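You operate a simulated robot arm through the tools that you are given. There is no shell and no other tool.

You are at the controls of a simulated robot arm. One attempt, no reset.

JOB
Dissolve one scoop of salt in the handle beaker, stirring at 600 RPM.
Fine: The white stir bar goes in before you stir. Put the scoop back; stir dial off once the water is clear. Set down upright: scoop.

The check looks at the end state, three seconds after you hand in, the way a careful person would. Anything else that was tipped, shoved, dropped, spilled or broken makes it a failure.

ROBOT AND FRAMES
A 7-joint arm with a two-finger parallel gripper, fixed in place. Base frame: the origin is on the floor under the middle of its stand, x ahead of it, y to its left, z up. Readings come in cm, rad, newtons and seconds.
It reaches about 91 cm from its shoulder. Its first joint turns from -2.897 to 2.897 rad. Payload 3.43 kg.
The tool frame sits at the grasp point between the pads (the TCP): z along the fingers, y along the line on which they close. The tips reach 3 cm beyond it. The gripper opens to 9.4 cm. The fingers are 2.8 cm wide and 1 cm thick; the gripper's body (5 by 9.6 cm) begins 5.5 cm behind the TCP.
Orientation is told as [roll, pitch, yaw] about the base's x, y, z axes, in that order, counted from this pose: with the fingers straight down and closing along the base's y, the tool's x points along the base's -x, its y along +y and its z along -z.

CONTROLS
- The arm moves only by the tool move_arm. Its argument "increments" is a list of rows, each a list of 6 numbers: the shift along the tool's x, y, z in cm, then the turn, a rotation vector about the tool's x, y, z in rad. In form: [[x, y, z, ax, ay, az], ...]. A call has 1 to 20 rows; each row shifts and turns the commanded pose from where the row before left it, along the tool's axes as they then stand. "jaw" is the gripper command, from -1 (fully open) to 1 (shut), values between in proportion, set as the call begins (left out, the last holds). Each row takes 0.2 s and may step no farther than 5 cm and 0.15 rad from the row before; otherwise, or with a gripper value out of range, the whole call is refused. A pose out of reach is approached as far as the arm can. The call stops where the force on the tool passes 40 N (or 10 N more than at its start, if that is more) or the arm is blocked; 0.2 s more then pass. Each finger travels about 4.5 cm/s and halts on what it meets, pressing with about 28 N; the grip force reading is that of the motor and also rises with nothing between the fingers. The clock runs only during rows and for 0.2 s after the last one: add rows that do not move to give the fingers time. The reply holds the time, the measured pose of the TCP, the force on the tool along the base axes, the opening and the grip force, in the units named above and with some noise, with the torque about the TCP (base axes, N m) and any sound that the robot's microphone picked up.
- Cameras (640 x 400 px; columns grow to the right, rows downward): "scene" is fixed at [5.16, 49.89, 176.3]; the picture's right is [0.01, -1.00, 0.00], its down [-0.76, -0.01, -0.65] and it looks along [0.65, 0.01, -0.76] (base axes); focal length 309 px, centre (320, 200). "wrist" rides on the gripper at [7.6, 1.4, -10.2] in the tool frame; the picture's right is [-0.18, 0.98, 0.00], its down [-0.75, -0.14, -0.64] and it looks along [-0.63, -0.12, 0.77] (tool axes); focal length 243 px, centre (320, 200). There is no depth. A picture from a camera that has moved, and an enlarged one, comes with that camera's place and axes in the base frame and with its lens.
- snapshot(camera): a new picture of that camera. No time passes.
- move_column(by): slides the trunk up (or, below 0, down) by that many cm; the arm rides with it, the base frame stays. It gives what a move gives, with no picture.
- inspect(camera, box): a new picture of the part [left, top, right, bottom] of that camera's present view, enlarged. No time passes.
- sign_off(): hands the job in; it is judged then, once.

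Nothing tells you positions but the pictures and the camera data. Unless the task says otherwise, let go and move clear before handing in.

The tools are called after "Emit:" as a command line: name --pt "numbers of a row" for each row, then --argument value for the rest, lists and objects as JSON in quotes. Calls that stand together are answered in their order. move_arm: Moves the arm, as the interface text tells. Its arguments: {"type":"object","properties":{"increments":{"type":"array","items":{"type":"array","items":{"type":"number"}}},"jaw":{"type":"number"}},"required":["increments"]} The other tools are called the same way: move_column (by) moves the trunk up or down; snapshot (camera) takes a picture; inspect (camera, box) takes an enlarged picture of a part of a camera's view; sign_off () hands the job in.

At the start:

```text
clock: 0.0
ee_pos: [61.99, 21.1, 142.24]
tool_rot: [0.0, -0.001, -0.001]
ft_force: [-0.6, 0.6, -0.3]
torque: [0.03, -0.01, -0.04]
opening: 9.4
finger_force: 0.1
trunk travel left (down, up): [-47.5, 13.5]
```

scene: 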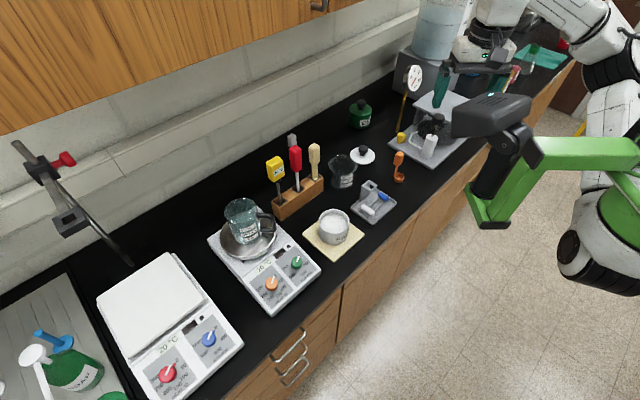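
wrist: 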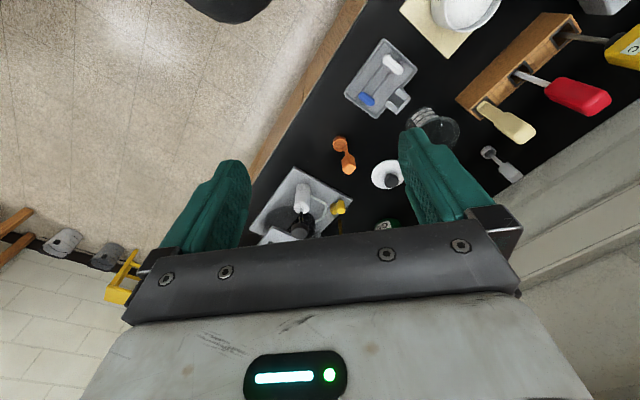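

I see a bench with two stirrer hotplates, a beaker with a handle sitting on the nearer small stirrer, a salt dish, a tray with stir bars and an orange scoop. I will look closer at each before moving.

Emit:
inspect --camera "scene" --box '[200, 180, 330, 320]'

Emit:
inspect --camera "scene" --box '[300, 130, 420, 260]'

Emit:
inspect --camera "scene" --box '[0, 240, 260, 400]'

Emit:
inspect --camera "scene" --box '[330, 40, 560, 200]'

Emit:
inspect --camera "scene" --box '[250, 130, 350, 230]'

Emit:
inspect --camera "wrist" --box '[240, 0, 640, 250]'

```text
2.86 times, centred on (265, 250) of scene
camera zoom: at [5.16, 49.89, 176.3], right [0.01, -1.0, 0.0], down [-0.76, -0.01, -0.65], along [0.65, 0.01, -0.76], focal length 884 px, centre (477, 57)
```

zoom: 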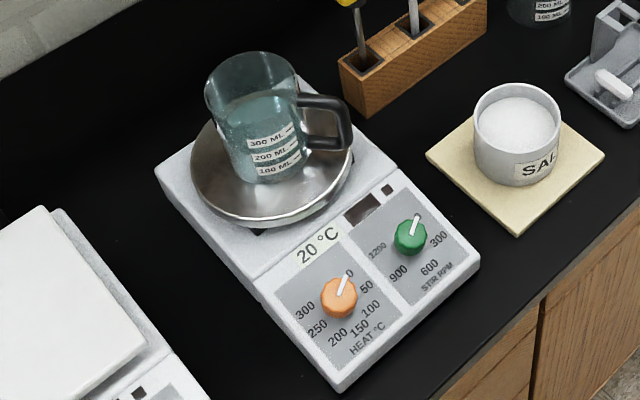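

```text
3.08 times, centred on (360, 195) of scene
camera zoom: at [5.16, 49.89, 176.3], right [0.01, -1.0, 0.0], down [-0.76, -0.01, -0.65], along [0.65, 0.01, -0.76], focal length 952 px, centre (197, 215)
```

zoom: 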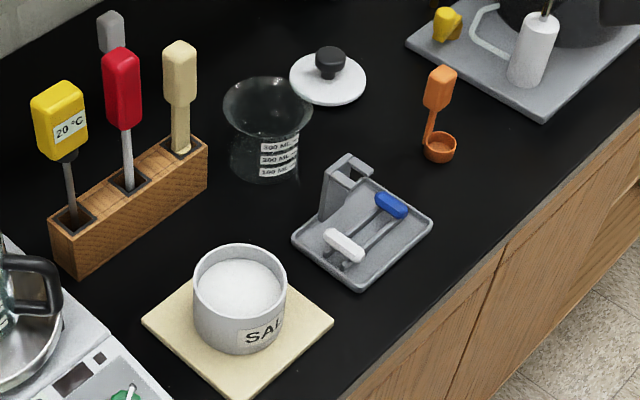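

```text
2.46 times, centred on (130, 320) of scene
camera zoom: at [5.16, 49.89, 176.3], right [0.01, -1.0, 0.0], down [-0.76, -0.01, -0.65], along [0.65, 0.01, -0.76], focal length 761 px, centre (788, -95)
```

zoom: 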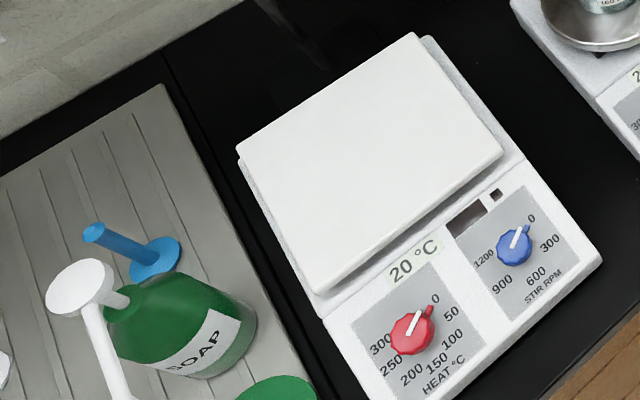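

```text
2.50 times, centred on (445, 120) of scene
camera zoom: at [5.16, 49.89, 176.3], right [0.01, -1.0, 0.0], down [-0.76, -0.01, -0.65], along [0.65, 0.01, -0.76], focal length 773 px, centre (8, 400)
```

zoom: 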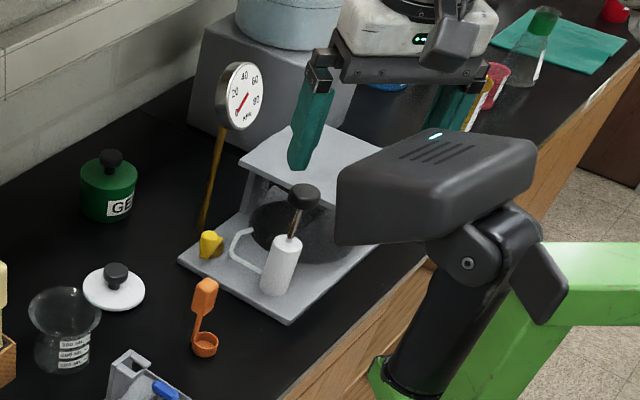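

```text
4.00 times, centred on (300, 180) of scene
camera zoom: at [5.16, 49.89, 176.3], right [0.01, -1.0, 0.0], down [-0.76, -0.01, -0.65], along [0.65, 0.01, -0.76], focal length 1237 px, centre (400, 280)
```

zoom: 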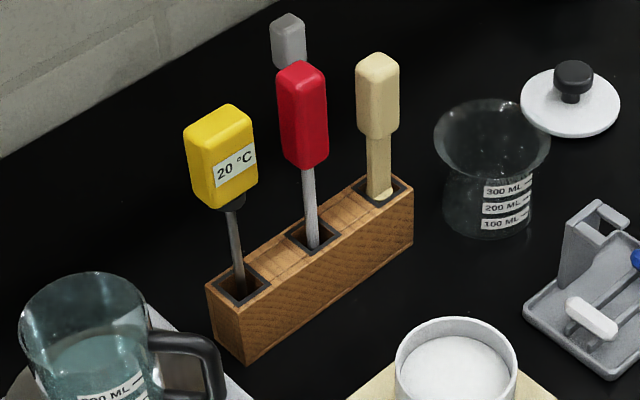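

```text
1.60 times, centred on (440, 125) of wrist
camera zoom: at [54.39, 22.57, 152.65], right [0.18, 0.98, 0.0], down [0.75, -0.14, 0.64], along [0.63, -0.12, -0.77], focal length 388 px, centre (128, 320)
```

zoom: 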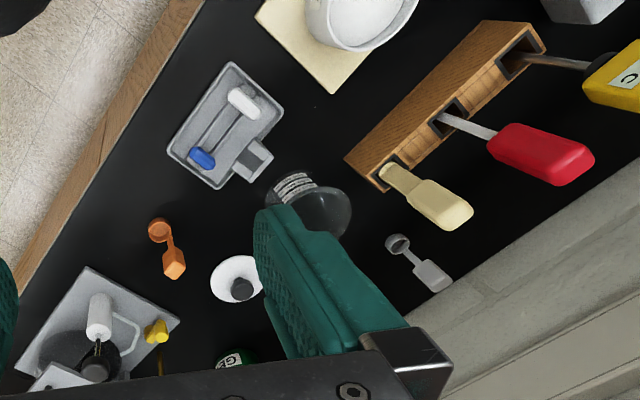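

The bench edge runs diagonally, with the hotplate, beaker, salt dish, stir-bar tray and an orange scoop ahead-left of me. I want to look at the right side too, to see what the green/black thing is, and examine the arm.

Emit:
inspect --camera "scene" --box '[420, 0, 640, 300]'

Emit:
inspect --camera "scene" --box '[350, 135, 430, 215]'

Emit:
inspect --camera "scene" --box '[210, 185, 290, 265]'

Emit:
inspect --camera "scene" --box '[270, 235, 330, 290]'

```text
1.33 times, centred on (530, 150) of scene
camera zoom: at [5.16, 49.89, 176.3], right [0.01, -1.0, 0.0], down [-0.76, -0.01, -0.65], along [0.65, 0.01, -0.76], focal length 412 px, centre (40, 267)
```

zoom: 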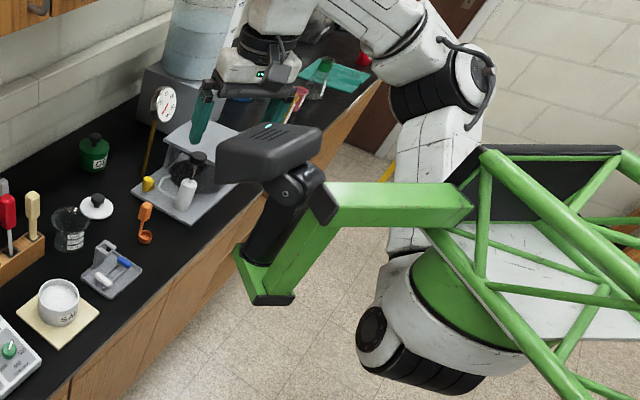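

```text
5.00 times, centred on (390, 175) of scene
camera zoom: at [5.16, 49.89, 176.3], right [0.01, -1.0, 0.0], down [-0.76, -0.01, -0.65], along [0.65, 0.01, -0.76], focal length 1547 px, centre (-30, 325)
```

zoom: 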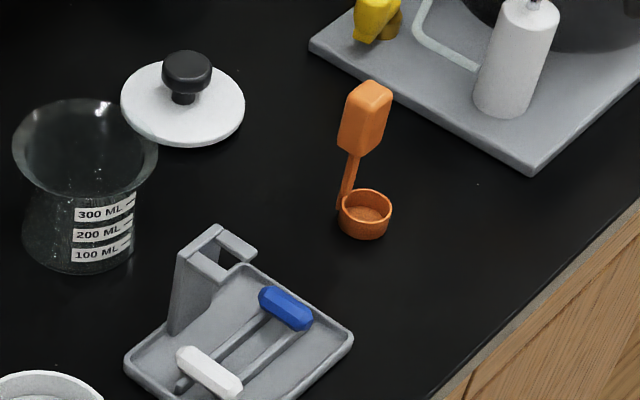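

```text
5.00 times, centred on (250, 225) of scene
camera zoom: at [5.16, 49.89, 176.3], right [0.01, -1.0, 0.0], down [-0.76, -0.01, -0.65], along [0.65, 0.01, -0.76], focal length 1547 px, centre (670, 75)
```

zoom: 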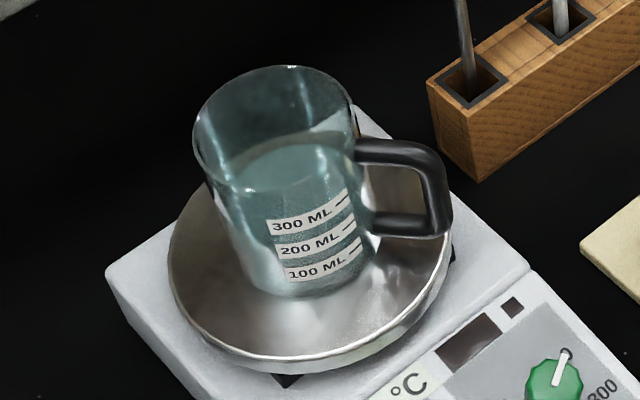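

```text
7.27 times, centred on (300, 262) of scene
camera zoom: at [5.16, 49.89, 176.3], right [0.01, -1.0, 0.0], down [-0.76, -0.01, -0.65], along [0.65, 0.01, -0.76], focal length 2250 px, centre (466, -254)
```

zoom: 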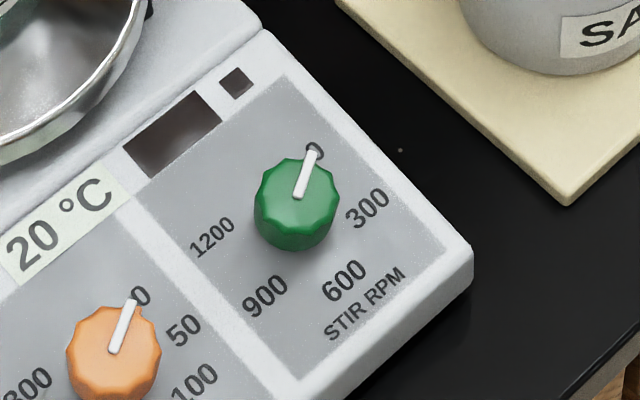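

The orange scoop stands upright with its cup on the bench, the stir dial (green) points at 0 with 600 towards the bench front. I'll back the hand to a viewing position above the front edge and turn it to face the wall, to localize things.

Emit:
move_arm --pt "3.4 2.78 1.44 0 0 0" --pt "3.4 2.78 1.44 0 0 0" --pt "3.4 2.78 1.44 0 0 0" --pt "3.4 2.78 1.44 0 0 0" --pt "3.4 2.78 1.44 0 0 0" --pt "0 0 0 0 0 -0.131" --pt "0 0 0 0 0 -0.131" --pt "0 0 0 0 0 -0.131" --pt "0 0 0 0 0 -0.131" --pt "0 0 0 0 0 -0.131" --pt "0 0 0 0 0 -0.131" --pt "0 0 0 0 0 0"

```text
clock: 0.5
ee_pos: [57.72, 24.91, 140.37]
tool_rot: [-0.004, 0.001, -0.009]
ft_force: [14.9, -4.8, 6.7]
torque: [0.13, 1.23, 0.75]
opening: 9.4
finger_force: 0.1
trunk travel left (down, up): [-47.5, 13.5]
stopped in row 2: the force on the tool passed its limit at 114 N (the readings are from after the stop); the commanded pose is now the measured one
```

The move stopped early with a large force reading; I'll look at what it touched.

Emit:
snapshot --camera "scene"

Emit:
snapshot --camera "wrist"

```text
taken
```

scene: 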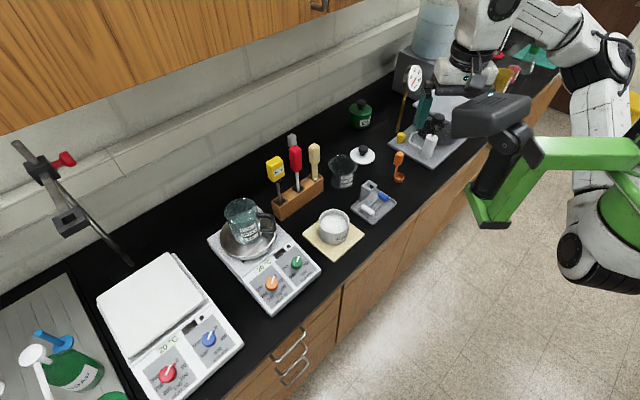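

```text
taken
camera wrist: at [50.05, 26.47, 150.74], right [0.19, 0.98, 0.0], down [0.75, -0.14, 0.64], along [0.63, -0.13, -0.77], focal length 243 px, centre (320, 200)
```

wrist: 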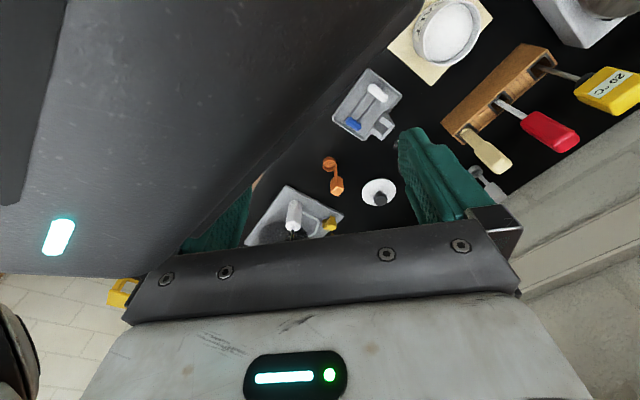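

The black box with the green lamp (a head on the green frame) sits right beside my wrist camera, around (50, 20, 146), and I bumped it. I'll back away in +x first, then travel in +y around it.

Emit:
move_arm --pt "-2.5 0 0 0 0 0" --pt "-2.5 0 0 0 0 0" --pt "-2.5 0 0 0 0 0" --pt "0 0 0 0 0 0"

Emit:
snapshot --camera "scene"

Emit:
snapshot --camera "wrist"

```text
clock: 1.5
ee_pos: [65.08, 24.9, 140.23]
tool_rot: [-0.005, -0.001, -0.005]
ft_force: [0.5, 0.2, -0.6]
torque: [-0.01, -0.02, 0.0]
opening: 9.39
finger_force: 0.1
trunk travel left (down, up): [-47.5, 13.5]
```

```text
taken
```

scene: 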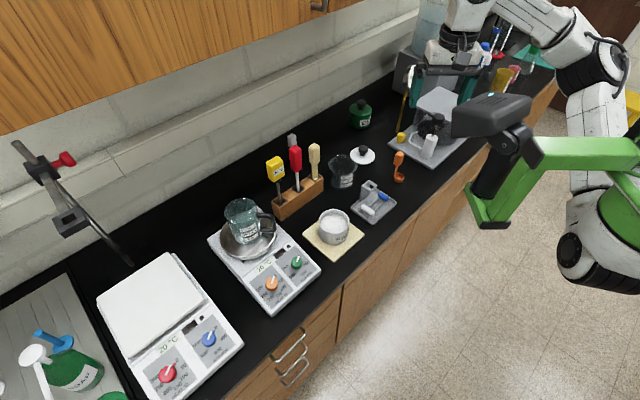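

```text
taken
camera wrist: at [57.42, 26.53, 150.67], right [0.19, 0.98, 0.0], down [0.75, -0.14, 0.64], along [0.63, -0.13, -0.77], focal length 243 px, centre (320, 200)
```

wrist: 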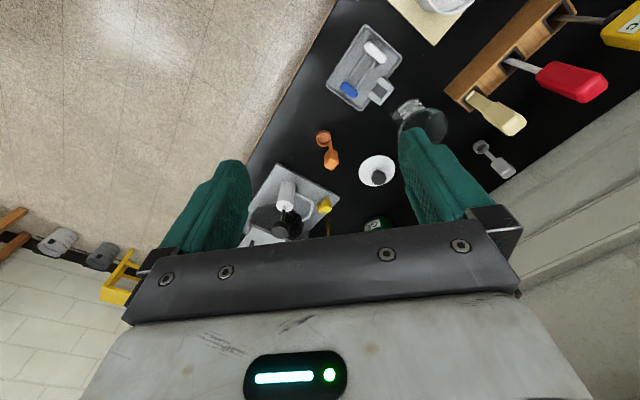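

I'm clear of the head now and nothing on the bench changed. Next I slide in +y along the bench, staying at this height.

Emit:
move_arm --pt "0 3 0 0 0 0" --pt "0 3 0 0 0 0" --pt "0 3 0 0 0 0" --pt "0 3 0 0 0 0" --pt "0 3 0 0 0 0" --pt "0 0 0 0 0 0"

Emit:
snapshot --camera "scene"

Emit:
snapshot --camera "wrist"

```text
clock: 2.9
ee_pos: [65.22, 40.0, 140.22]
tool_rot: [-0.006, -0.002, -0.007]
ft_force: [-1.2, -1.1, 0.4]
torque: [-0.03, 0.0, 0.0]
opening: 9.4
finger_force: 0.1
trunk travel left (down, up): [-47.5, 13.5]
```

```text
taken
```

scene: 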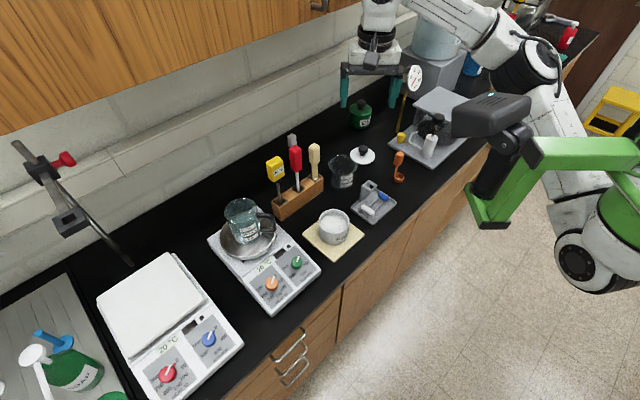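

```text
taken
camera wrist: at [57.53, 41.66, 150.58], right [0.19, 0.98, 0.0], down [0.75, -0.14, 0.64], along [0.63, -0.13, -0.77], focal length 243 px, centre (320, 200)
```

wrist: 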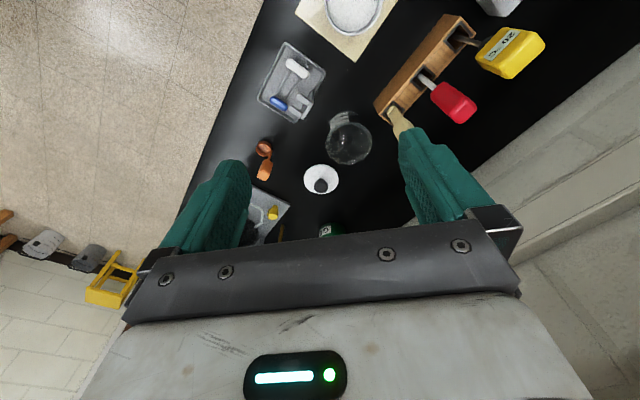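

From the pictures I take the bench top at about z = 94, the white bar near (67, 35, 97) and the scoop cup near (84.5, 22, 94); everything is aligned at 45° to my base. I'll yaw the hand 45° and look from above the tray.

Emit:
move_arm --pt "0 0 0 0 0 -0.131" --pt "0 0 0 0 0 -0.131" --pt "0 0 0 0 0 -0.131" --pt "0 0 0 0 0 -0.131" --pt "0 0 0 0 0 -0.131" --pt "0 0 0 0 0 -0.131" --pt "0 0 0 0 0 0"

Emit:
snapshot --camera "scene"

Emit:
snapshot --camera "wrist"

```text
clock: 4.5
ee_pos: [65.13, 39.93, 140.27]
tool_rot: [-0.002, 0.001, 0.782]
ft_force: [0.5, -0.8, 0.5]
torque: [0.01, 0.01, 0.0]
opening: 9.41
finger_force: 0.0
trunk travel left (down, up): [-47.5, 13.5]
```

```text
taken
```

scene: 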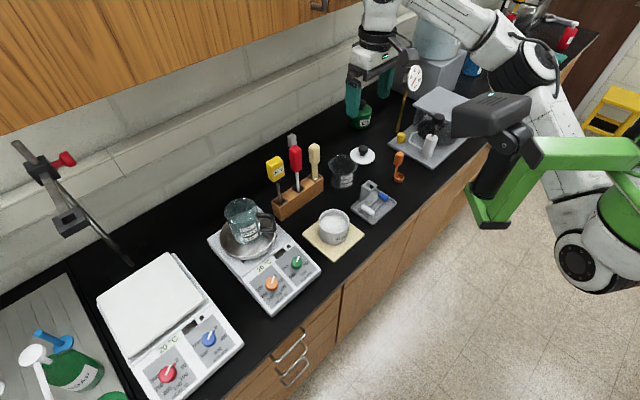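

```text
taken
camera wrist: at [58.7, 35.68, 150.66], right [-0.56, 0.83, 0.0], down [0.63, 0.43, 0.64], along [0.53, 0.36, -0.77], focal length 243 px, centre (320, 200)
```

wrist: 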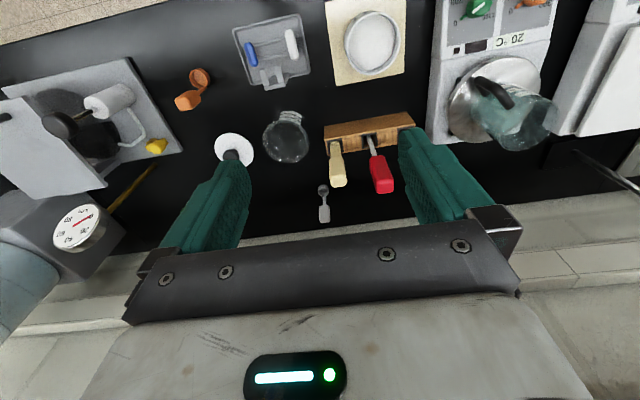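

Now I have a bench-aligned view of everything: tray, salt, rack, beaker on the hotplate, scoops. I'll move over the tray and descend to about z = 116 for a close look.

Emit:
move_arm --pt "0.95 -2.5 0 0 0 0" --pt "0.95 -2.5 0 0 0 0" --pt "0 0 4 0 0 0" --pt "0 0 4 0 0 0" --pt "0 0 4 0 0 0" --pt "0 0 4 0 0 0" --pt "0 0 4 0 0 0" --pt "0 0 4 0 0 0" --pt "0 0 0 0 0 0"

Emit:
snapshot --camera "scene"

Emit:
snapshot --camera "wrist"

```text
clock: 6.5
ee_pos: [67.38, 35.11, 116.11]
tool_rot: [-0.003, 0.0, 0.781]
ft_force: [-0.3, -0.6, 0.1]
torque: [0.01, 0.03, -0.02]
opening: 9.4
finger_force: 0.0
trunk travel left (down, up): [-47.5, 13.5]
```

```text
taken
```

scene: 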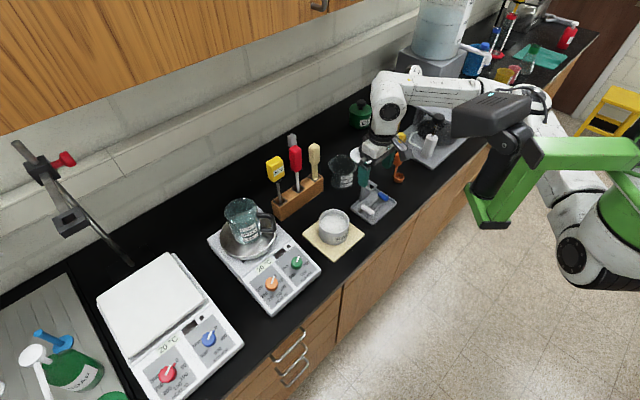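

```text
taken
camera wrist: at [60.96, 30.71, 126.56], right [-0.56, 0.83, 0.0], down [0.63, 0.43, 0.64], along [0.53, 0.36, -0.77], focal length 243 px, centre (320, 200)
```

wrist: 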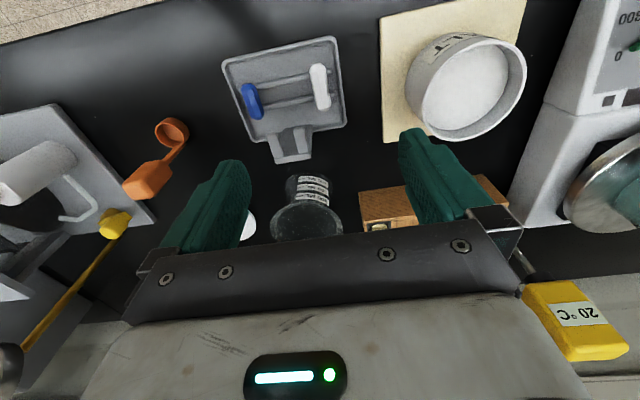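

Emit:
inspect --camera "wrist" --box '[210, 30, 370, 170]'

Emit:
inspect --camera "wrist" --box '[90, 90, 250, 230]'

Emit:
inspect --camera "wrist" --box '[370, 0, 640, 150]'

Emit:
inspect --camera "scene" --box '[330, 130, 430, 230]'

```text
2.86 times, centred on (290, 100) of wrist
camera zoom: at [60.96, 30.71, 126.56], right [-0.56, 0.83, 0.0], down [0.63, 0.43, 0.64], along [0.53, 0.36, -0.77], focal length 693 px, centre (406, 486)
```

zoom: 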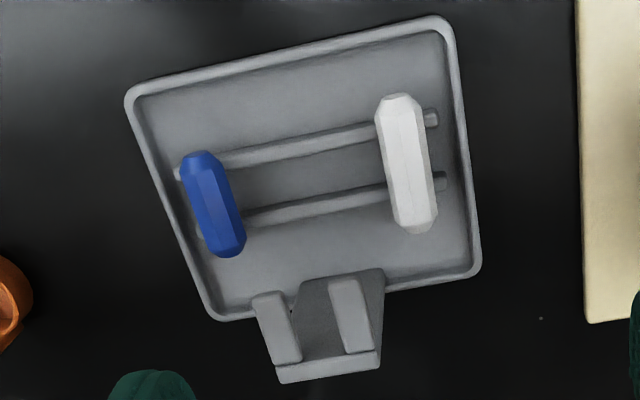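

```text
2.86 times, centred on (170, 160) of wrist
camera zoom: at [60.96, 30.71, 126.56], right [-0.56, 0.83, 0.0], down [0.63, 0.43, 0.64], along [0.53, 0.36, -0.77], focal length 693 px, centre (749, 314)
```

zoom: 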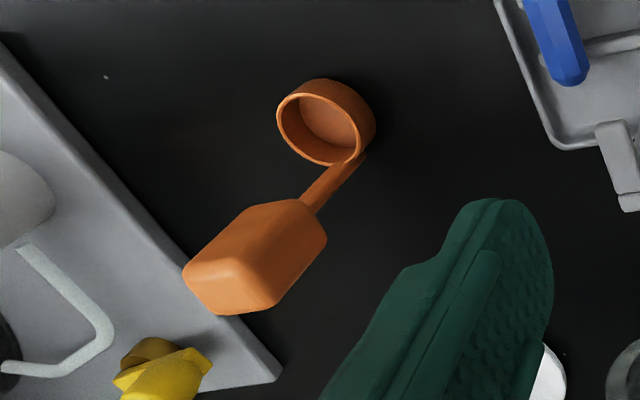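

```text
2.37 times, centred on (505, 75) of wrist
camera zoom: at [60.96, 30.71, 126.56], right [-0.56, 0.83, 0.0], down [0.63, 0.43, 0.64], along [0.53, 0.36, -0.77], focal length 575 px, centre (-118, 496)
```

zoom: 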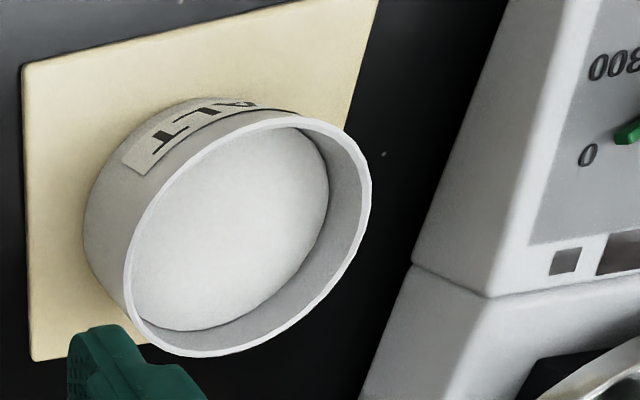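

```text
4.00 times, centred on (380, 180) of scene
camera zoom: at [5.16, 49.89, 176.3], right [0.01, -1.0, 0.0], down [-0.76, -0.01, -0.65], along [0.65, 0.01, -0.76], focal length 1237 px, centre (80, 280)
```

zoom: 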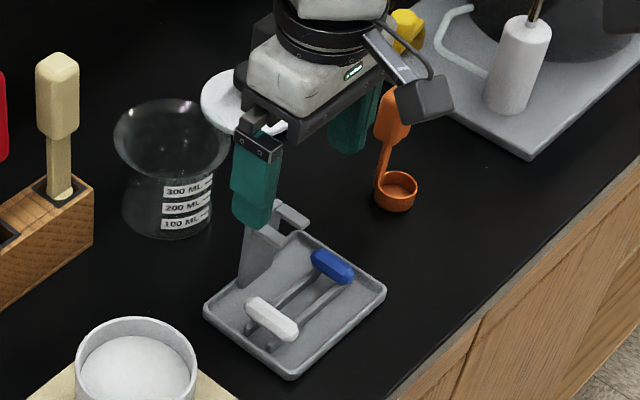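

The white bar lies under my TCP, parallel to tool x, on two rails in the tray. I'll narrow the jaws to about 4 cm and descend to get a closer picture before grasping.

Emit:
move_arm --pt "0 0 3 0 0 0" --pt "0 0 3 0 0 0" --pt "0 0 3 0 0 0" --pt "0 0 2 0 0 0" --pt "0 0 0 0 0 0" --jaw 0.1

Emit:
snapshot --camera "wrist"

Emit:
inspect --camera "scene" --box '[340, 150, 420, 230]'

```text
clock: 7.7
ee_pos: [67.35, 34.86, 105.03]
tool_rot: [-0.003, 0.001, 0.781]
ft_force: [0.9, 0.1, -0.2]
torque: [0.0, 0.03, 0.02]
opening: 4.21
finger_force: 0.1
trunk travel left (down, up): [-47.5, 13.5]
```

```text
taken
camera wrist: at [60.94, 30.69, 115.49], right [-0.56, 0.83, 0.0], down [0.63, 0.43, 0.64], along [0.53, 0.36, -0.77], focal length 243 px, centre (320, 200)
```

wrist: 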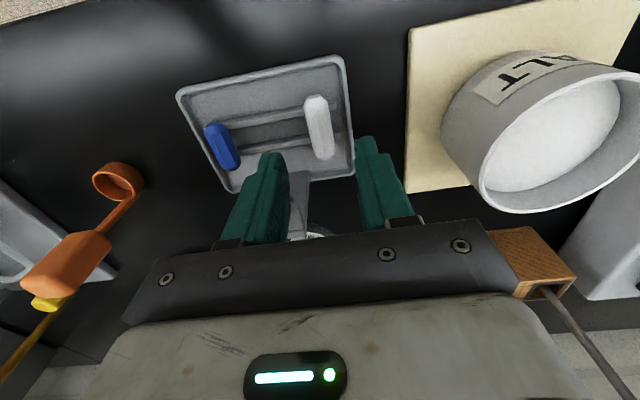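

```text
5.00 times, centred on (380, 190) of scene
camera zoom: at [5.16, 49.89, 176.3], right [0.01, -1.0, 0.0], down [-0.76, -0.01, -0.65], along [0.65, 0.01, -0.76], focal length 1547 px, centre (20, 250)
```

zoom: 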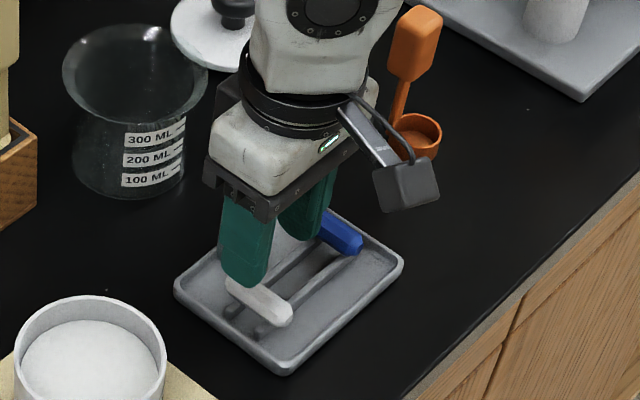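

Emit:
inspect --camera "wrist" --box '[160, 40, 400, 200]'

```text
2.50 times, centred on (280, 120) of wrist
camera zoom: at [60.94, 30.69, 115.49], right [-0.56, 0.83, 0.0], down [0.63, 0.43, 0.64], along [0.53, 0.36, -0.77], focal length 606 px, centre (420, 400)
```

zoom: 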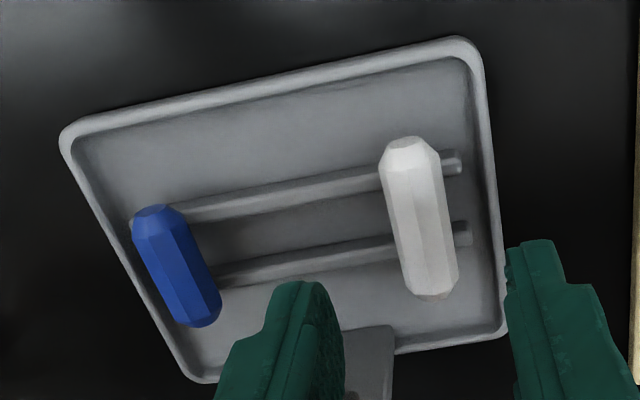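

The bar centre is at about z = 97.5 and the tray rim about 95.6, so fingertips at 96.6 should grip it and clear the rim. I'll descend slowly.

Emit:
move_arm --pt "0 0 1 0 0 0" --pt "0 0 1 0 0 0" --pt "0 0 1 0 0 0" --pt "0 0 1 0 0 0" --pt "0 0 0.5 0 0 0" --pt "0 0 0.5 0 0 0" --pt "0 0 0.4 0 0 0" --pt "0 0 0 0 0 0"

Emit:
snapshot --camera "wrist"

Emit:
inspect --camera "scene" --box '[340, 150, 420, 230]'

```text
clock: 9.5
ee_pos: [67.4, 34.85, 99.84]
tool_rot: [-0.005, 0.003, 0.781]
ft_force: [-0.5, 0.0, 0.3]
torque: [0.04, 0.0, 0.03]
opening: 4.23
finger_force: 0.0
trunk travel left (down, up): [-47.5, 13.5]
```

```text
taken
camera wrist: at [60.89, 30.57, 110.31], right [-0.56, 0.83, 0.0], down [0.63, 0.43, 0.64], along [0.53, 0.36, -0.77], focal length 243 px, centre (320, 200)
```

wrist: 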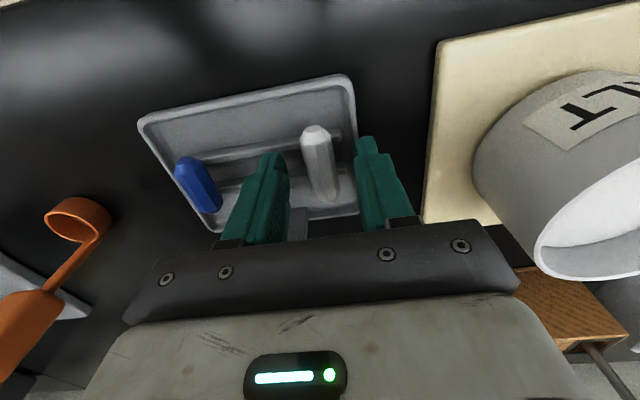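

```text
5.00 times, centred on (380, 190) of scene
camera zoom: at [5.16, 49.89, 176.3], right [0.01, -1.0, 0.0], down [-0.76, -0.01, -0.65], along [0.65, 0.01, -0.76], focal length 1547 px, centre (20, 250)
```

zoom: 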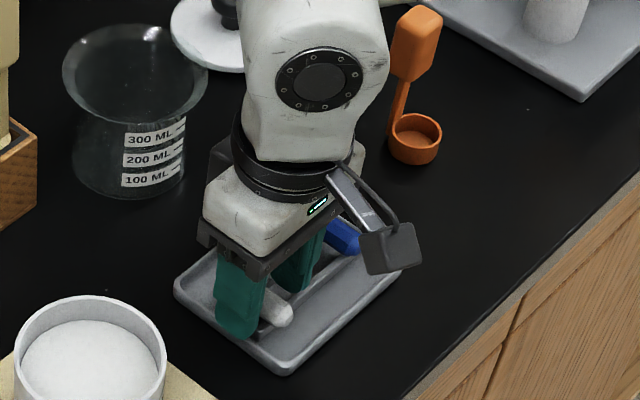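

The fingers straddle the bar with tips about 0.8 cm below its centre. Closing now.

Emit:
move_arm --pt "0 0 0.2 0 0 0" --pt "0 0 0 0 0 0" --pt "0 0 0 0 0 0" --pt "0 0 0 0 0 0" --pt "0 0 0 0 0 0" --jaw 1

Emit:
inspect --camera "wrist" --box '[120, 60, 440, 260]'

```text
clock: 10.7
ee_pos: [67.26, 34.86, 99.59]
tool_rot: [-0.001, 0.001, 0.782]
ft_force: [-0.6, 0.5, 0.1]
torque: [-0.02, -0.03, 0.01]
opening: 1.56
finger_force: 27.9
trunk travel left (down, up): [-47.5, 13.5]
```

```text
2.00 times, centred on (280, 160) of wrist
camera zoom: at [60.9, 30.54, 110.08], right [-0.56, 0.83, 0.0], down [0.63, 0.43, 0.64], along [0.53, 0.36, -0.77], focal length 485 px, centre (400, 280)
```

zoom: 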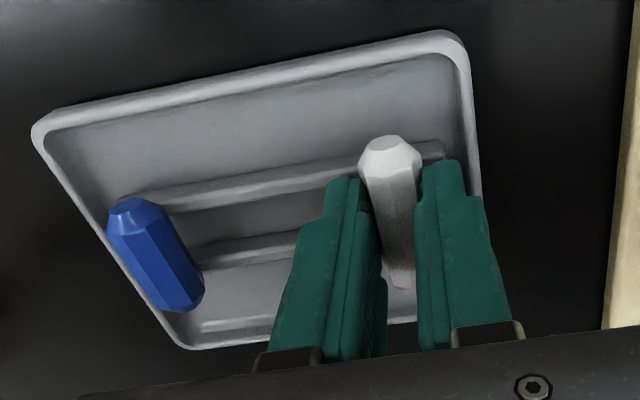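

The bar is gripped (opening 1.56). I lift it straight up first.

Emit:
move_arm --pt "0 0 -1 0 0 0" --pt "0 0 -2 0 0 0" --pt "0 0 -4 0 0 0" --pt "0 0 -4 0 0 0" --pt "0 0 -4 0 0 0" --pt "0 0 -4 0 0 0" --pt "0 0 -4 0 0 0" --pt "0 0 -3 0 0 0" --pt "0 0 0 0 0 0"

Emit:
snapshot --camera "wrist"

Emit:
snapshot --camera "scene"

```text
clock: 12.7
ee_pos: [67.43, 34.73, 125.69]
tool_rot: [-0.005, 0.002, 0.78]
ft_force: [0.7, -0.8, -0.1]
torque: [0.02, -0.02, 0.02]
opening: 1.56
finger_force: 28.3
trunk travel left (down, up): [-47.5, 13.5]
```

```text
taken
camera wrist: at [60.84, 30.55, 136.07], right [-0.56, 0.83, 0.0], down [0.63, 0.43, 0.64], along [0.53, 0.36, -0.77], focal length 243 px, centre (320, 200)
```

wrist: 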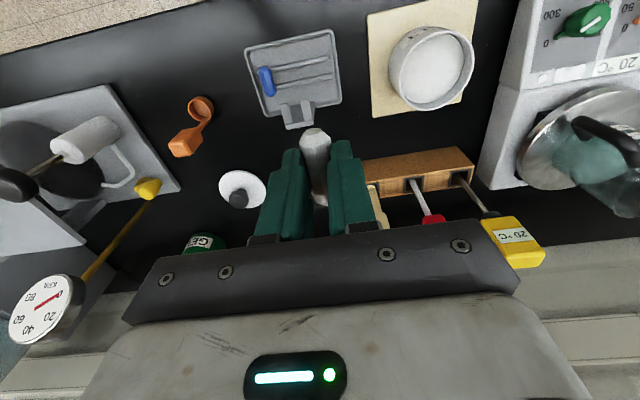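

```text
taken
```

scene: 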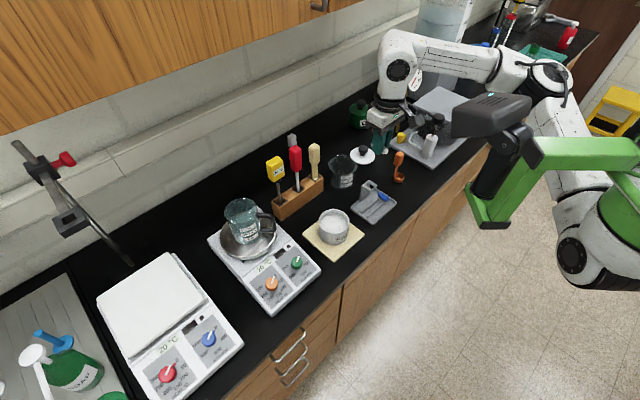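

The white bar is out of the tray and held. I travel left along the bench front, keeping in front of the tool rack (its tools top out near z = 122).

Emit:
move_arm --pt "0 3 0 0 0 0" --pt "0 4 0 0 0 0" --pt "0 4 0 0 0 0" --pt "0 4 0 0 0 0" --pt "0 4 0 0 0 0" --pt "0 3 0 0 0 0" --pt "0 0 0 0 0 0"

Emit:
snapshot --camera "wrist"

Emit:
snapshot --camera "scene"

```text
clock: 14.3
ee_pos: [51.84, 50.69, 125.63]
tool_rot: [-0.003, 0.002, 0.78]
ft_force: [-0.1, -0.5, -0.1]
torque: [0.0, 0.0, 0.01]
opening: 1.56
finger_force: 28.5
trunk travel left (down, up): [-47.5, 13.5]
```

```text
taken
camera wrist: at [45.25, 46.5, 136.04], right [-0.56, 0.83, 0.0], down [0.63, 0.43, 0.64], along [0.53, 0.36, -0.77], focal length 243 px, centre (320, 200)
```

wrist: 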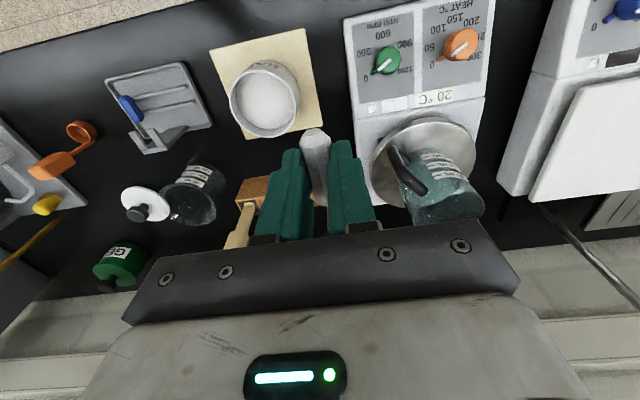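

```text
taken
```

scene: 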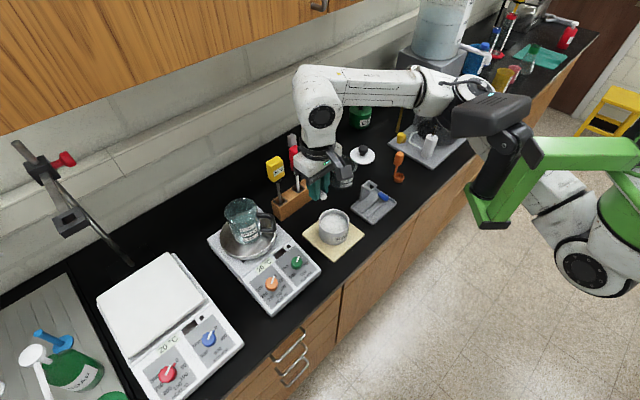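

Emit:
inspect --camera "wrist" --box '[330, 0, 530, 240]'

Emit:
inspect --camera "scene" --box '[200, 180, 320, 280]'

```text
1.67 times, centred on (430, 120) of wrist
camera zoom: at [45.25, 46.5, 136.04], right [-0.56, 0.83, 0.0], down [0.63, 0.43, 0.64], along [0.53, 0.36, -0.77], focal length 404 px, centre (137, 333)
```

zoom: 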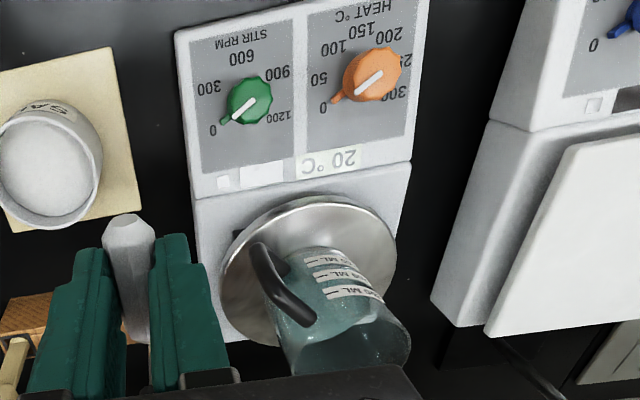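

```text
4.00 times, centred on (260, 230) of scene
camera zoom: at [5.16, 49.89, 176.3], right [0.01, -1.0, 0.0], down [-0.76, -0.01, -0.65], along [0.65, 0.01, -0.76], focal length 1237 px, centre (560, 80)
```

zoom: 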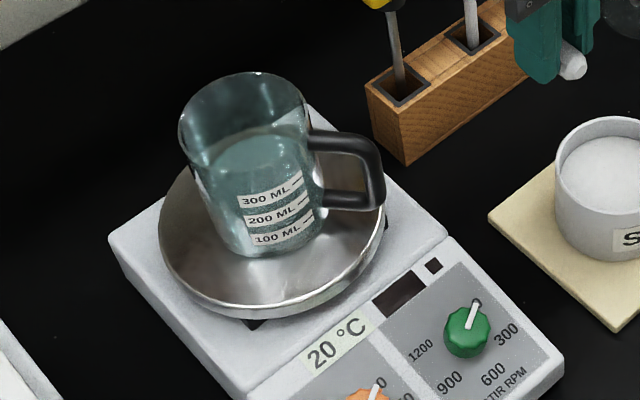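

The beaker is on the round plate ahead-left, near (54, 71). I'll shift a bit more left to get a better look at its rim past the fingers.

Emit:
move_arm --pt "0 3 0 0 0 0" --pt "0 3 0 0 0 0" --pt "0 0 0 0 0 0"

Emit:
snapshot --camera "wrist"

Emit:
snapshot --camera "scene"

```text
clock: 15.1
ee_pos: [49.97, 54.27, 124.95]
tool_rot: [-0.004, 0.016, 0.739]
ft_force: [-0.6, -0.3, 0.6]
torque: [0.0, -0.02, -0.01]
opening: 1.52
finger_force: 27.5
trunk travel left (down, up): [-47.5, 13.5]
```

```text
taken
camera wrist: at [43.29, 50.47, 135.43], right [-0.53, 0.85, -0.01], down [0.66, 0.41, 0.63], along [0.54, 0.33, -0.78], focal length 243 px, centre (320, 200)
```

wrist: 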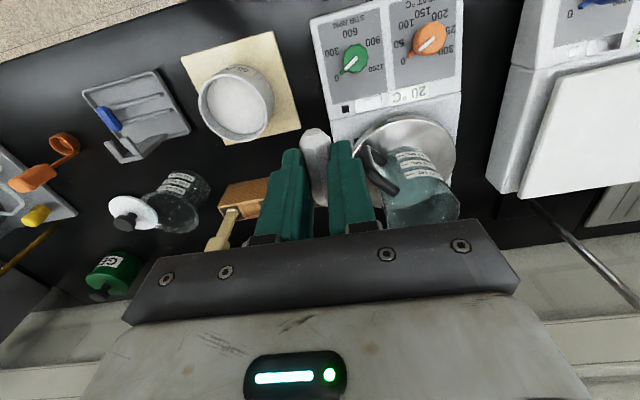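

```text
taken
```

scene: 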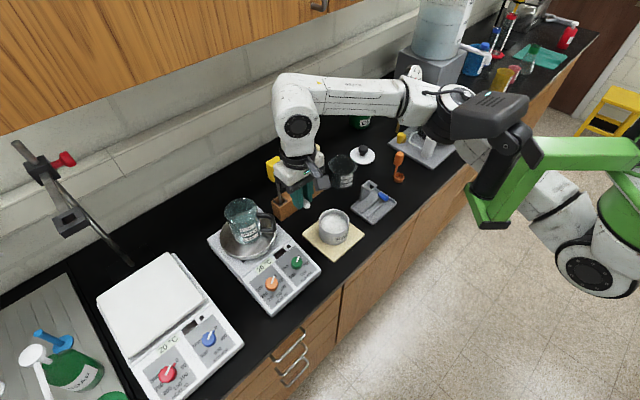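

The last shift fell short of the commanded pose, so I'll wait a moment to see whether the arm settles.

Emit:
move_arm --pt "0 0 0 0 0 0" --pt "0 0 0 0 0 0"

Emit:
inspect --camera "scene" --box '[240, 50, 640, 300]'

```text
clock: 15.7
ee_pos: [49.72, 54.35, 124.98]
tool_rot: [-0.003, 0.015, 0.738]
ft_force: [-0.3, 0.1, -0.1]
torque: [0.02, 0.0, 0.03]
opening: 1.54
finger_force: 28.0
trunk travel left (down, up): [-47.5, 13.5]
```

```text
1.60 times, centred on (440, 175) of scene
camera zoom: at [5.16, 49.89, 176.3], right [0.01, -1.0, 0.0], down [-0.76, -0.01, -0.65], along [0.65, 0.01, -0.76], focal length 495 px, centre (128, 240)
```

zoom: 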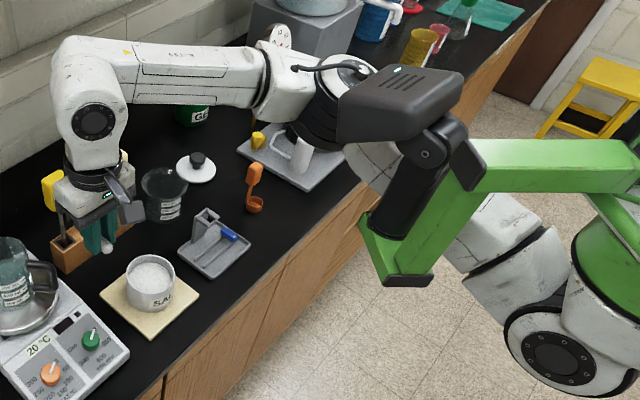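

The arm seems to hit a joint limit with the wrist this high (shoulder near z = 128). I'll try raising the trunk some, which lets the arm reach outward at the same tool height.

Emit:
move_column --by 6

Emit:
inspect --camera "scene" --box '[240, 50, 640, 300]'

```text
clock: 16.7
ee_pos: [49.67, 54.35, 131.01]
tool_rot: [-0.004, 0.012, 0.74]
ft_force: [0.1, -0.5, -0.5]
torque: [0.0, 0.01, 0.01]
opening: 1.56
finger_force: 28.1
trunk travel left (down, up): [-53.5, 7.5]
```

```text
1.60 times, centred on (440, 175) of scene
camera zoom: at [5.16, 49.89, 176.3], right [0.01, -1.0, 0.0], down [-0.76, -0.01, -0.65], along [0.65, 0.01, -0.76], focal length 495 px, centre (128, 240)
```

zoom: 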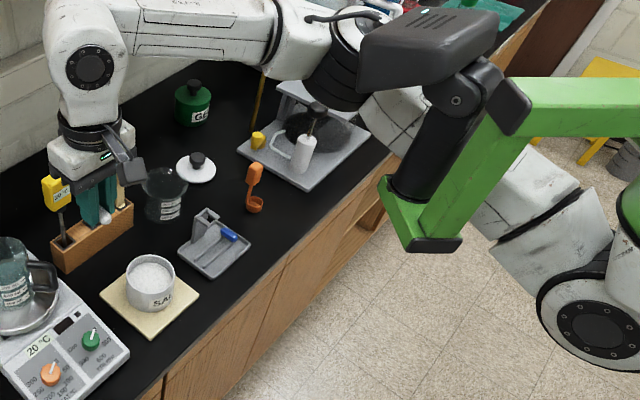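

Emit:
move_arm --pt "0 0 2 0 0 0" --pt "0 0 2 0 0 0" --pt "0 0 2 0 0 0" --pt "0 0 0 0 0 0"

```text
clock: 17.7
ee_pos: [49.13, 54.57, 126.18]
tool_rot: [-0.002, -0.014, 0.753]
ft_force: [0.1, 0.7, -0.1]
torque: [0.01, 0.01, 0.0]
opening: 1.55
finger_force: 28.0
trunk travel left (down, up): [-53.5, 7.5]
```

The trunk helps only slightly; some joint is near its limit with this yaw. I'll test whether a smaller yaw frees the motion.

Emit:
move_arm --pt "0 0 0 0 0 0.13" --pt "0 0 0 0 0 0.13" --pt "0 0 0 0 0 0"

```text
clock: 18.5
ee_pos: [49.14, 54.56, 125.7]
tool_rot: [-0.002, -0.005, 0.492]
ft_force: [-0.1, -0.7, -0.2]
torque: [0.0, -0.02, 0.02]
opening: 1.57
finger_force: 27.8
trunk travel left (down, up): [-53.5, 7.5]
```

Emit:
move_arm --pt "0.858 2.84 0 0 0 0" --pt "0 0 0 0 0 0" --pt "0 0 0 0 0 0"

Emit:
snapshot --camera "wrist"

Emit:
snapshot --camera "scene"

```text
clock: 19.5
ee_pos: [51.68, 55.41, 125.95]
tool_rot: [0.001, -0.008, 0.408]
ft_force: [0.6, -0.7, -0.1]
torque: [0.0, 0.02, 0.0]
opening: 1.54
finger_force: 28.1
trunk travel left (down, up): [-53.5, 7.5]
stopped in row 3: the arm was blocked; the commanded pose is now the measured one
```

```text
taken
camera wrist: at [44.0, 53.7, 136.37], right [-0.22, 0.98, 0.0], down [0.74, 0.17, 0.65], along [0.63, 0.14, -0.76], focal length 243 px, centre (320, 200)
```

wrist: 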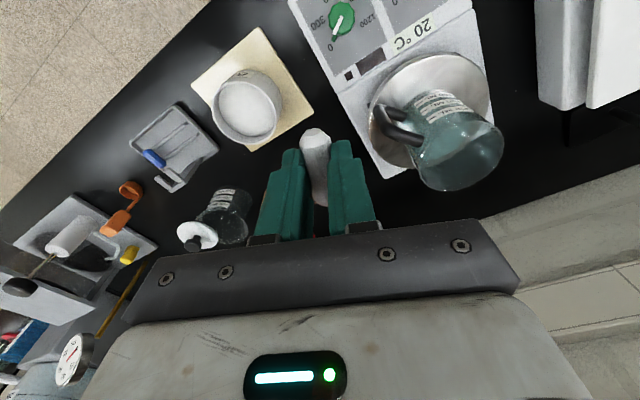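

```text
taken
```

scene: 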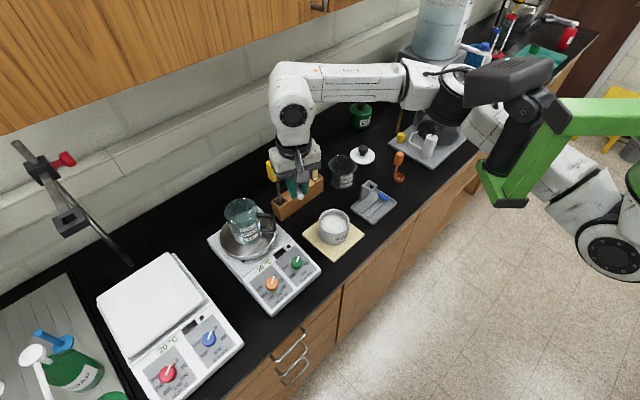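

The arm itself is blocked: the upper arm/elbow is up against the black head post on the trunk. Let me look at that area closely.

Emit:
inspect --camera "scene" --box '[400, 40, 640, 280]'

```text
1.67 times, centred on (520, 160) of scene
camera zoom: at [5.16, 49.89, 176.3], right [0.01, -1.0, 0.0], down [-0.76, -0.01, -0.65], along [0.65, 0.01, -0.76], focal length 516 px, centre (-13, 267)
```

zoom: 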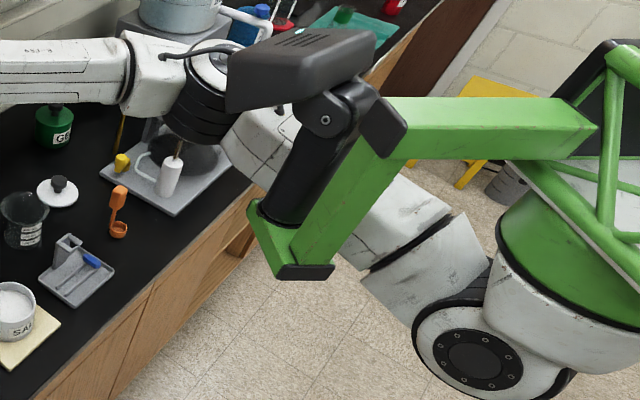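

The arm hangs from the trunk frame, and the upper arm is pinned against the head's bracket. I'll back off to the right, raise the trunk fully and bring the hand lower, so that the upper arm can slope down and pass beneath the bracket.

Emit:
move_arm --pt "-0.07 -3.45 0 0 0 0" --pt "-0.07 -3.45 0 0 0 0" --pt "-0.07 -3.45 0 0 0 0" --pt "0 0 3 0 0 0" --pt "0 0 3 0 0 0" --pt "0 0 3 0 0 0" --pt "0 0 3 0 0 0" --pt "0 0 2 0 0 0" --pt "0 0 0 0 0 0"

Emit:
move_column --by 7.5

Emit:
move_arm --pt "0 0 2.5 0 0 0" --pt "0 0 2.5 0 0 0" --pt "0 0 2.5 0 0 0" --pt "0 0 0 0 0 0"

Emit:
snapshot --camera "scene"

Emit:
snapshot --camera "wrist"

```text
clock: 21.5
ee_pos: [56.18, 45.96, 111.84]
tool_rot: [0.001, -0.009, 0.414]
ft_force: [0.5, -0.4, -0.1]
torque: [0.01, 0.03, 0.01]
opening: 1.55
finger_force: 28.0
trunk travel left (down, up): [-53.5, 7.5]
```

```text
clock: 22.7
ee_pos: [56.04, 45.93, 119.46]
tool_rot: [-0.002, -0.008, 0.41]
ft_force: [-0.7, -0.1, 0.0]
torque: [0.0, 0.02, -0.03]
opening: 1.55
finger_force: 28.4
trunk travel left (down, up): [-61.0, 0.0]
```

```text
clock: 23.7
ee_pos: [56.42, 46.09, 111.84]
tool_rot: [0.0, -0.007, 0.414]
ft_force: [-0.1, 0.0, -0.3]
torque: [-0.02, 0.01, -0.02]
opening: 1.55
finger_force: 28.4
trunk travel left (down, up): [-61.0, 0.0]
```

```text
taken
```

scene: 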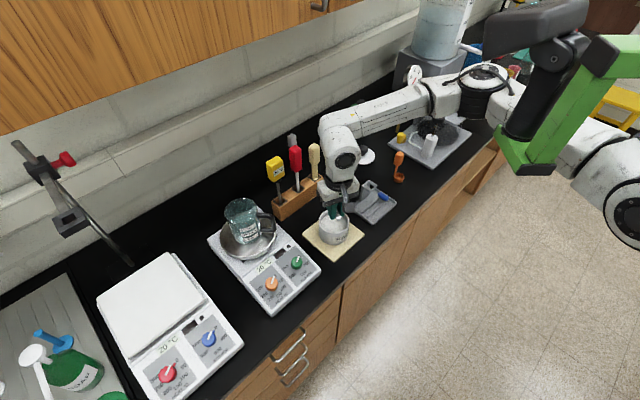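

```text
taken
camera wrist: at [48.6, 44.36, 122.27], right [-0.22, 0.97, 0.0], down [0.74, 0.17, 0.65], along [0.63, 0.15, -0.76], focal length 243 px, centre (320, 200)
```

wrist: 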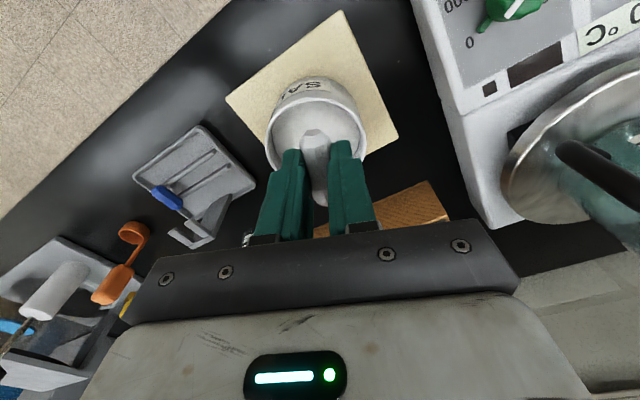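

The trunk is at its top and the hand is at z = 112 above the salt. Now I try going left along the front at this lower height.

Emit:
move_arm --pt "1.088 2.794 0 0 0 0" --pt "1.088 2.794 0 0 0 0" --pt "1.088 2.794 0 0 0 0" --pt "0 0 0 0 0 0"

Emit:
snapshot --camera "scene"

```text
clock: 24.7
ee_pos: [50.04, 52.49, 112.05]
tool_rot: [0.0, -0.009, 0.41]
ft_force: [0.1, 0.0, -0.5]
torque: [0.0, -0.01, -0.04]
opening: 1.58
finger_force: 27.9
trunk travel left (down, up): [-61.0, 0.0]
```

```text
taken
```

scene: 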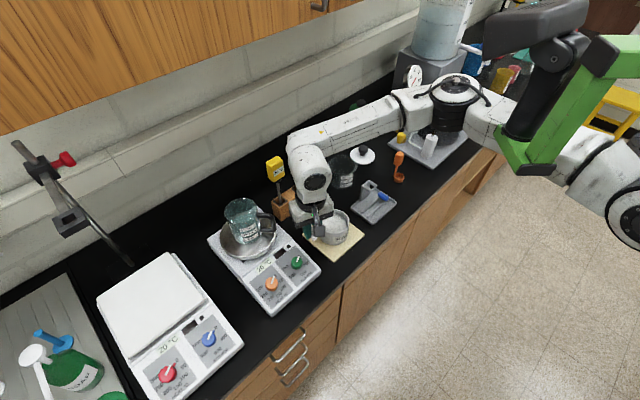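

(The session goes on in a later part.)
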